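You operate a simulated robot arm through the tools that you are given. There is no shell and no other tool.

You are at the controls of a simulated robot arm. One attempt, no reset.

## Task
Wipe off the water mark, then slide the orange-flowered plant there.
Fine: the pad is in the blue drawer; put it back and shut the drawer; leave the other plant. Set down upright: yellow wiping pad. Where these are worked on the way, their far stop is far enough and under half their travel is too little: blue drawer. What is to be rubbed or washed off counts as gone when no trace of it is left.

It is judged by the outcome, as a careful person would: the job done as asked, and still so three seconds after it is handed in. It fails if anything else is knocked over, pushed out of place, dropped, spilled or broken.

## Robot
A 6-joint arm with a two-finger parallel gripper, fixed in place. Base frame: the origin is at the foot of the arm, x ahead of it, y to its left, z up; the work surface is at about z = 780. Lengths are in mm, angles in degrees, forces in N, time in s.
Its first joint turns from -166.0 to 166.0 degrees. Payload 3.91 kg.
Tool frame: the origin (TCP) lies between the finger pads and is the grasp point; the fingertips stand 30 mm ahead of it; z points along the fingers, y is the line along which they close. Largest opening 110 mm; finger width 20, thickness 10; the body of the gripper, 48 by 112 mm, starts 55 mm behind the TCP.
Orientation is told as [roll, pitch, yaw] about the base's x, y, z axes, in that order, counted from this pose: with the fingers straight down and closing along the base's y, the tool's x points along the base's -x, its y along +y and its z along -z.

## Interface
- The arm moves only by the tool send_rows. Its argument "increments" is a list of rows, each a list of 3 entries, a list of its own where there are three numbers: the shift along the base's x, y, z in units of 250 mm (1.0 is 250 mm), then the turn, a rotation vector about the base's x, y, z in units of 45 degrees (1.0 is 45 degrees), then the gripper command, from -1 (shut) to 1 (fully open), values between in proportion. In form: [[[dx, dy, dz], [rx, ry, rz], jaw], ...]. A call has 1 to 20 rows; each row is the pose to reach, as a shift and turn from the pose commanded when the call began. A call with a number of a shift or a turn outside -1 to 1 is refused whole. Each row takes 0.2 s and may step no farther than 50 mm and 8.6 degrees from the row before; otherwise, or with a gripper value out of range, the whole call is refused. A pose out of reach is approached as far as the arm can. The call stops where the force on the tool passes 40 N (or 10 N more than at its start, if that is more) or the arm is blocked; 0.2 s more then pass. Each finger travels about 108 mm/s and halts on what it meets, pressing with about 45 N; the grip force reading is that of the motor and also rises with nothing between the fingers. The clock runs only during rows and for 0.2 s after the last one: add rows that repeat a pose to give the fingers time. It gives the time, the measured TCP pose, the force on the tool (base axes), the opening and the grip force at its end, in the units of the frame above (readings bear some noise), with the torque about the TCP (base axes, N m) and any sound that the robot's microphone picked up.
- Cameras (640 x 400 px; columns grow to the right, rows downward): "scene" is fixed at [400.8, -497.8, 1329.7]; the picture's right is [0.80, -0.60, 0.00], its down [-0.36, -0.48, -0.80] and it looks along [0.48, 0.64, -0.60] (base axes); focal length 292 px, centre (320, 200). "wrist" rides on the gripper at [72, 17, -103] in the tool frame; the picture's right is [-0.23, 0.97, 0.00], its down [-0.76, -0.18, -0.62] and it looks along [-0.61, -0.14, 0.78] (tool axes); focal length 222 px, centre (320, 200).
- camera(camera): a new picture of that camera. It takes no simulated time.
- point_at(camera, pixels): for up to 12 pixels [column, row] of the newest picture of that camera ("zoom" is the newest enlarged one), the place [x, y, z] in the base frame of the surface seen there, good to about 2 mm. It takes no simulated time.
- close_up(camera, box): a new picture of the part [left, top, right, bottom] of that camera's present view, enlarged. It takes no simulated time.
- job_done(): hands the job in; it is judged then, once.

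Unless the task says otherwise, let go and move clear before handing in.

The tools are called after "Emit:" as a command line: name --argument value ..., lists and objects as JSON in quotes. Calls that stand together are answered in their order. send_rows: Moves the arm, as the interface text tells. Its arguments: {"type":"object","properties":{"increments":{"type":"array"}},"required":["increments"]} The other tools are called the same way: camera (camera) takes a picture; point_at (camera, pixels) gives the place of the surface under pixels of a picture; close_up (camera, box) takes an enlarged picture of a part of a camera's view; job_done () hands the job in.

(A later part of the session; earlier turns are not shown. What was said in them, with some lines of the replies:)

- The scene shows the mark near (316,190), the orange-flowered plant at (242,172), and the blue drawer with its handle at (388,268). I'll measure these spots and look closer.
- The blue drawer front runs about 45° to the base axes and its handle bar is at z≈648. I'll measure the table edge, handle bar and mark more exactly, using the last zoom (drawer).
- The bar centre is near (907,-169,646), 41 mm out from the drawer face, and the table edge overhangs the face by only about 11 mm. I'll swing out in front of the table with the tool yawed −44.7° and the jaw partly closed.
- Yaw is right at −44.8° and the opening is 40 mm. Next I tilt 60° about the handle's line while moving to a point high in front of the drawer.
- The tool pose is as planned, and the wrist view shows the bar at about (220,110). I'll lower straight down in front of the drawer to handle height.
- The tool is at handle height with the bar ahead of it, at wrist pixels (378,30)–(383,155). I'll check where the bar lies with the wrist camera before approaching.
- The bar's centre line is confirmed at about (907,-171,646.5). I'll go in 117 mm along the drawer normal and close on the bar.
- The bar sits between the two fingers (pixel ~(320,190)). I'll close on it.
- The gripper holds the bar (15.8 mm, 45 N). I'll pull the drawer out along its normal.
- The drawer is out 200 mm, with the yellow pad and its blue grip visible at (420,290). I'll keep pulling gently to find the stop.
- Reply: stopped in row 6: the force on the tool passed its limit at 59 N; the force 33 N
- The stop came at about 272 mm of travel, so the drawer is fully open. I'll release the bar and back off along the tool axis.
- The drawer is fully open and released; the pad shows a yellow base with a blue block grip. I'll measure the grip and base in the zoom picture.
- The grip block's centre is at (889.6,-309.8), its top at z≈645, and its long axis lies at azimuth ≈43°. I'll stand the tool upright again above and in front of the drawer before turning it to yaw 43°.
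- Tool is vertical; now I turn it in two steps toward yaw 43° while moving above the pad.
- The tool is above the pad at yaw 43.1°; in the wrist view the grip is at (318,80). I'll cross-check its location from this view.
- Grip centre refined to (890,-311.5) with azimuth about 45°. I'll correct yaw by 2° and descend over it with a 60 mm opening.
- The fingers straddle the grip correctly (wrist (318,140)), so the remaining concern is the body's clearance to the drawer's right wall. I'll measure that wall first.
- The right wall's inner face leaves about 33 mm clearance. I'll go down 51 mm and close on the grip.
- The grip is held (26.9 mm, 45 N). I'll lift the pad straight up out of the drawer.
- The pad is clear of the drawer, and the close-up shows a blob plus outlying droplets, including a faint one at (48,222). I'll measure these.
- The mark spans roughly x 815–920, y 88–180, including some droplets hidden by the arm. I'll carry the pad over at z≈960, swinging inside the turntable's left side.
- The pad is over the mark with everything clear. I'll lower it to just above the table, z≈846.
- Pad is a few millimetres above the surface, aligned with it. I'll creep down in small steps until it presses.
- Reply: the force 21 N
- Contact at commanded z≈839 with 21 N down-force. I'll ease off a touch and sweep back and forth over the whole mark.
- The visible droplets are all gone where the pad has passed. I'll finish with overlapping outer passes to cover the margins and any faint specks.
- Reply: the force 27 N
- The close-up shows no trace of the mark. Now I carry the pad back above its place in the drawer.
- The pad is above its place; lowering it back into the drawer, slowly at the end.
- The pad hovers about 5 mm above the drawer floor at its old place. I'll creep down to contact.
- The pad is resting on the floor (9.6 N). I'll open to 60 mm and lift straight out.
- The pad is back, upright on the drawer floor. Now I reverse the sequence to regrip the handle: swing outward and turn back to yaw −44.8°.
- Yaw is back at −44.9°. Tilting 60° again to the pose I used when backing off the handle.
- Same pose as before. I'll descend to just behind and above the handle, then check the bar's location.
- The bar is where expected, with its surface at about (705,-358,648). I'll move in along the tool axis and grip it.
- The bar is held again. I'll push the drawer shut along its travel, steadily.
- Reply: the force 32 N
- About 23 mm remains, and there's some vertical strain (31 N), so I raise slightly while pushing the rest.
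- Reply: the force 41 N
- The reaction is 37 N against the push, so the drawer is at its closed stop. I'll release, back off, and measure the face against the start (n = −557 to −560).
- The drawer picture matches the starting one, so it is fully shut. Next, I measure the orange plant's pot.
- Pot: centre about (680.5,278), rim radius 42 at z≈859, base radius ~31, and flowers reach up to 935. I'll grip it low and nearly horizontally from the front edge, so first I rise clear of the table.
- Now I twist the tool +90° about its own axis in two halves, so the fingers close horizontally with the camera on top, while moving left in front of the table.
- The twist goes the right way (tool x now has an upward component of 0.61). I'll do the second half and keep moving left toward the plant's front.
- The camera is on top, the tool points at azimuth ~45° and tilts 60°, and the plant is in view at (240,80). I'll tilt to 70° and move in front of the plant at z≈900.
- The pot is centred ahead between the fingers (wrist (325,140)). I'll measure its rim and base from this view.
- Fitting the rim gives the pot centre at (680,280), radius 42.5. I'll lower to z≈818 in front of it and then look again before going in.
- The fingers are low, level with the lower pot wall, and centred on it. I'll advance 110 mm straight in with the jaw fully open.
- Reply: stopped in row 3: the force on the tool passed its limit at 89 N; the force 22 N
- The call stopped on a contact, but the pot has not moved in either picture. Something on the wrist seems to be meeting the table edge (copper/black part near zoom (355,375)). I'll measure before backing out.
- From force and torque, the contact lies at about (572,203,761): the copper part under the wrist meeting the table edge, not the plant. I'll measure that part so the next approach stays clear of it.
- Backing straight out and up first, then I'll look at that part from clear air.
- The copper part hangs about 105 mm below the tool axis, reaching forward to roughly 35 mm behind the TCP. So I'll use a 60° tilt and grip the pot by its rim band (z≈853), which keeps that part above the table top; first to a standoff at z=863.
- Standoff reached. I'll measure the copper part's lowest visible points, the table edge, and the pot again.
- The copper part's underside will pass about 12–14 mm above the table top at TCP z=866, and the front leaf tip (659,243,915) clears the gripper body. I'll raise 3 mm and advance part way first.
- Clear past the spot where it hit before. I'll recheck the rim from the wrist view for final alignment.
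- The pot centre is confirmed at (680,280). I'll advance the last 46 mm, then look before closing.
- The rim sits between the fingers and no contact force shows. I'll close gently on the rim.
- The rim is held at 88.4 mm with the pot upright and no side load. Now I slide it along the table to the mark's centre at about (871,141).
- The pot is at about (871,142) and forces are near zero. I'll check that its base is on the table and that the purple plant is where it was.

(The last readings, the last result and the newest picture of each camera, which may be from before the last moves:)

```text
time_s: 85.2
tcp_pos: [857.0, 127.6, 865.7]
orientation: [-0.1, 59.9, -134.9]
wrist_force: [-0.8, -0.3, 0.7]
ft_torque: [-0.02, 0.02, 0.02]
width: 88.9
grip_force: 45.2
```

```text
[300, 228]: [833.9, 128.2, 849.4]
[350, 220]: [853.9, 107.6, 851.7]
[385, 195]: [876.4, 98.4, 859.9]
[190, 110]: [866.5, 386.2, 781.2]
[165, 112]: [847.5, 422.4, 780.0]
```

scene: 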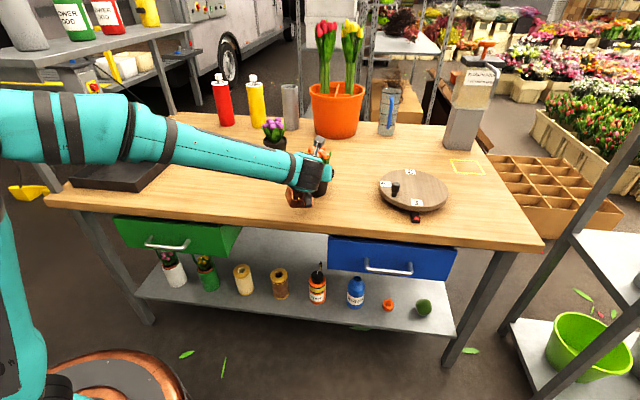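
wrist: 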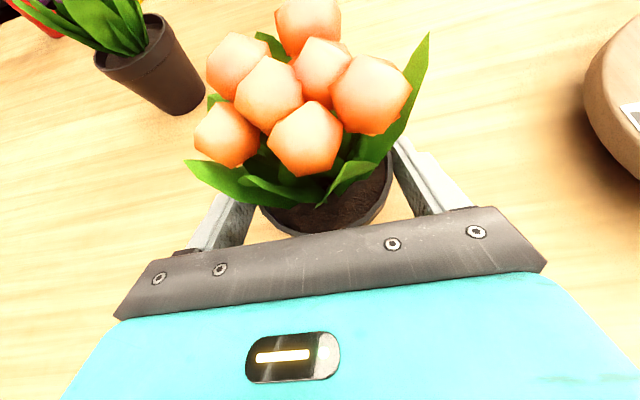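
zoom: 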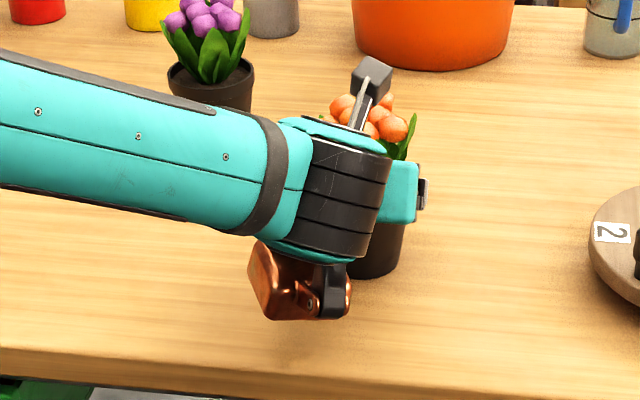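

The base sits on the table (z≈778) and the purple plant is unmoved. I'll open gently, then back straight out the way I came.

Emit:
send_rows --increments '[[[0, 0, 0], [0, 0, 0], 0.6], [[0, 0, 0], [0, 0, 0], 0.7], [[0, 0, 0], [0, 0, 0], 0.85], [[0, 0, 0], [0, 0, 0], 1], [[0, 0, 0], [0, 0, 0], 1], [[-0.03, -0.03, 0], [0, 0, 0], 1], [[-0.08, -0.08, 0], [0, 0, 0], 1], [[-0.14, -0.14, 0], [0, 0, 0], 1], [[-0.22, -0.22, 0], [0, 0, 0], 1], [[-0.32, -0.32, 0.01], [0, 0, 0], 1], [[-0.44, -0.44, 0.06], [0, 0, 0], 1], [[-0.56, -0.56, 0.12], [0, 0, 0], 1], [[-0.6, -0.6, 0.28], [0, 0, 0], 1], [[-0.6, -0.6, 0.44], [0, 0, 0], 1]]'

Emit:
camera --camera "scene"

Emit:
close_up --camera "scene" --box '[240, 120, 370, 230]'

```text
time_s: 88.2
tcp_pos: [707.7, -22.6, 976.7]
orientation: [0.0, 59.8, -134.9]
wrist_force: [0.7, -0.1, 0.0]
ft_torque: [0.02, -0.03, 0.02]
width: 109.9
grip_force: 0.1
```

```text
taken
```

scene: 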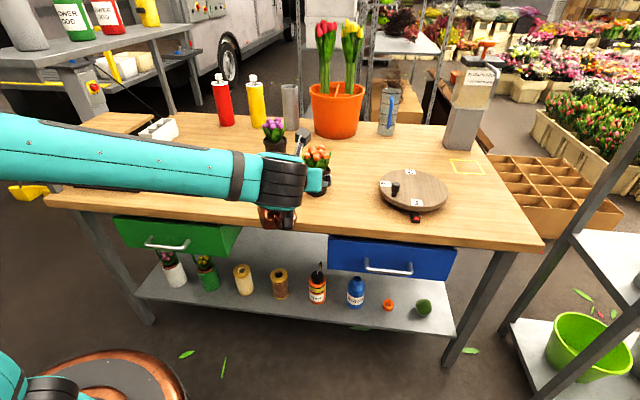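

```text
3.64 times, centred on (305, 175) of scene
```

zoom: 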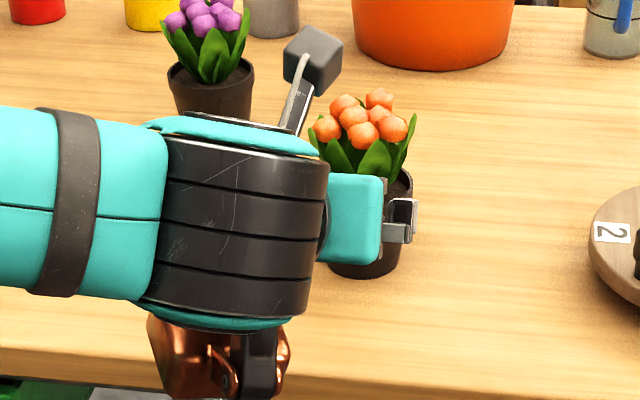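

The plant stands upright and free. I'll move the arm farther away to check the whole table before handing in.

Emit:
send_rows --increments '[[[-0.08, -0.12, 0.04], [0, 0, 0], 1], [[-0.16, -0.24, 0.1], [0, 0, 0], 1], [[-0.24, -0.36, 0.16], [0, 0, 0], 1], [[-0.32, -0.48, 0.22], [0, 0, 0], 1], [[-0.4, -0.6, 0.28], [0, 0, 0], 1], [[-0.48, -0.72, 0.34], [0, 0, 0], 1], [[-0.56, -0.84, 0.4], [0, 0, 0], 1], [[-0.56, -0.84, 0.4], [0, 0, 0], 1]]'

Emit:
camera --camera "scene"

Emit:
camera --camera "wrist"

Emit:
close_up --camera "scene" --box '[240, 120, 370, 230]'

```text
time_s: 90.0
tcp_pos: [566.9, -232.1, 1077.2]
orientation: [-0.1, 59.9, -134.9]
wrist_force: [0.5, 0.2, 0.3]
ft_torque: [-0.01, -0.01, 0.04]
width: 109.8
grip_force: 0.1
```

```text
taken
```

scene: 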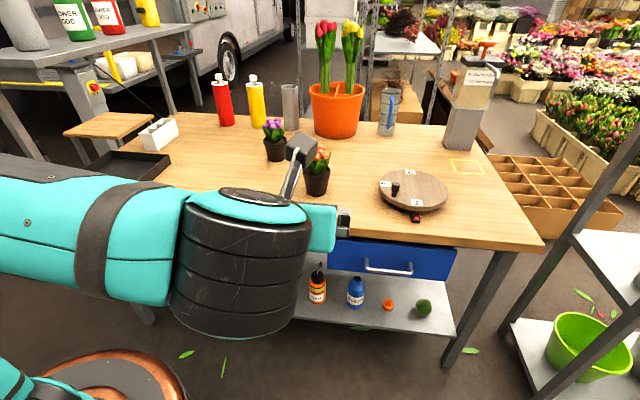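

```text
taken
```

wrist: 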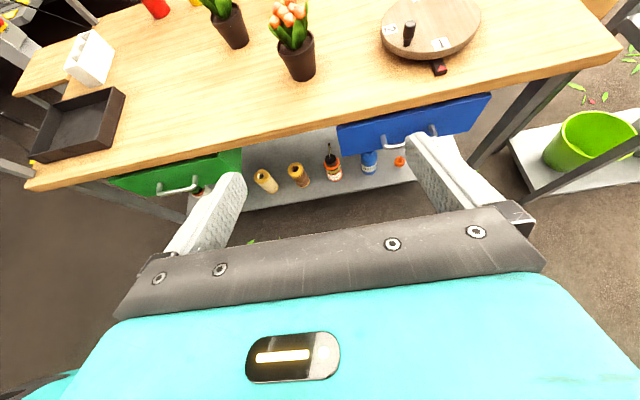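

```text
3.64 times, centred on (305, 175) of scene
```

zoom: 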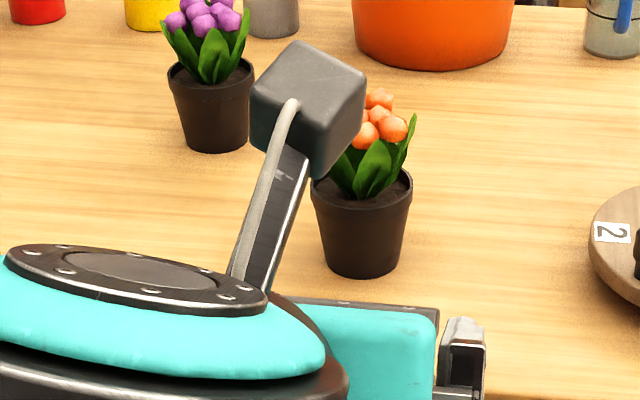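

Everything looks in place. I'll verify the plant's position and the table around it once more from the wrist camera.

Emit:
close_up --camera "wrist" --box '[240, 0, 370, 110]'

Emit:
point_at --camera "wrist" --pixels '[[300, 78], [279, 45], [315, 42], [298, 55]]'

Emit:
close_up --camera "scene" --box '[325, 215, 465, 300]'

```text
3.64 times, centred on (305, 55) of wrist
```

zoom: 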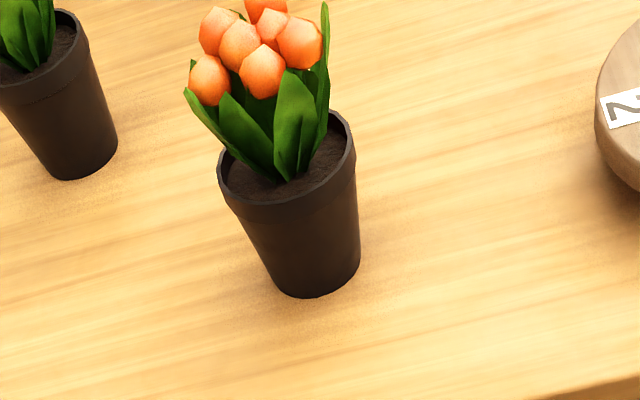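

```text
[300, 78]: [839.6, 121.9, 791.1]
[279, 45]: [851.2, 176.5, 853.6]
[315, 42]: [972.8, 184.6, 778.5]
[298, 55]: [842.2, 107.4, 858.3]
```

```text
4.57 times, centred on (395, 258) of scene
```

zoom: 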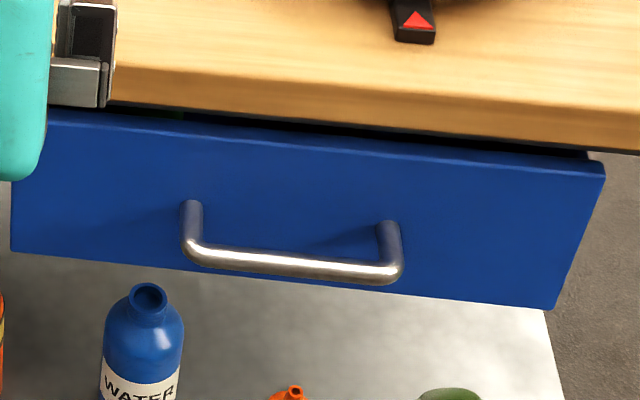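

The table is clean around the orange plant, which stands upright near (871,142) on the former mark. The pad is back upright in the drawer, the drawer is shut, and nothing else has moved, so I'm handing in.

Emit:
job_done

```text
The job is handed in.
```

The water mark is wiped off, and the orange-flowered plant now stands upright where it was, at about (871, 142). I slid it there by gripping the pot's rim, without lifting it.

- **Wiping:** I took the pad from the blue drawer (pulled out to its far stop, about 272 mm) and rubbed in overlapping passes. Close-ups show no trace of the mark left.
- **Pad and drawer:** The pad is back in the drawer, upright, a few millimetres to one side of where it started. The drawer is shut, and its front matches the picture from the start.
- **Other plant:** The purple plant was not touched, and nothing else looks moved.
- **One bump:** On my first approach to the plant, the part under the wrist hit the table's front edge with about 89 N. I backed out and came in higher. The pot did not move, and I saw no mark on the table edge, though I did not look closely for one.

The arm has let go and is clear of the table.
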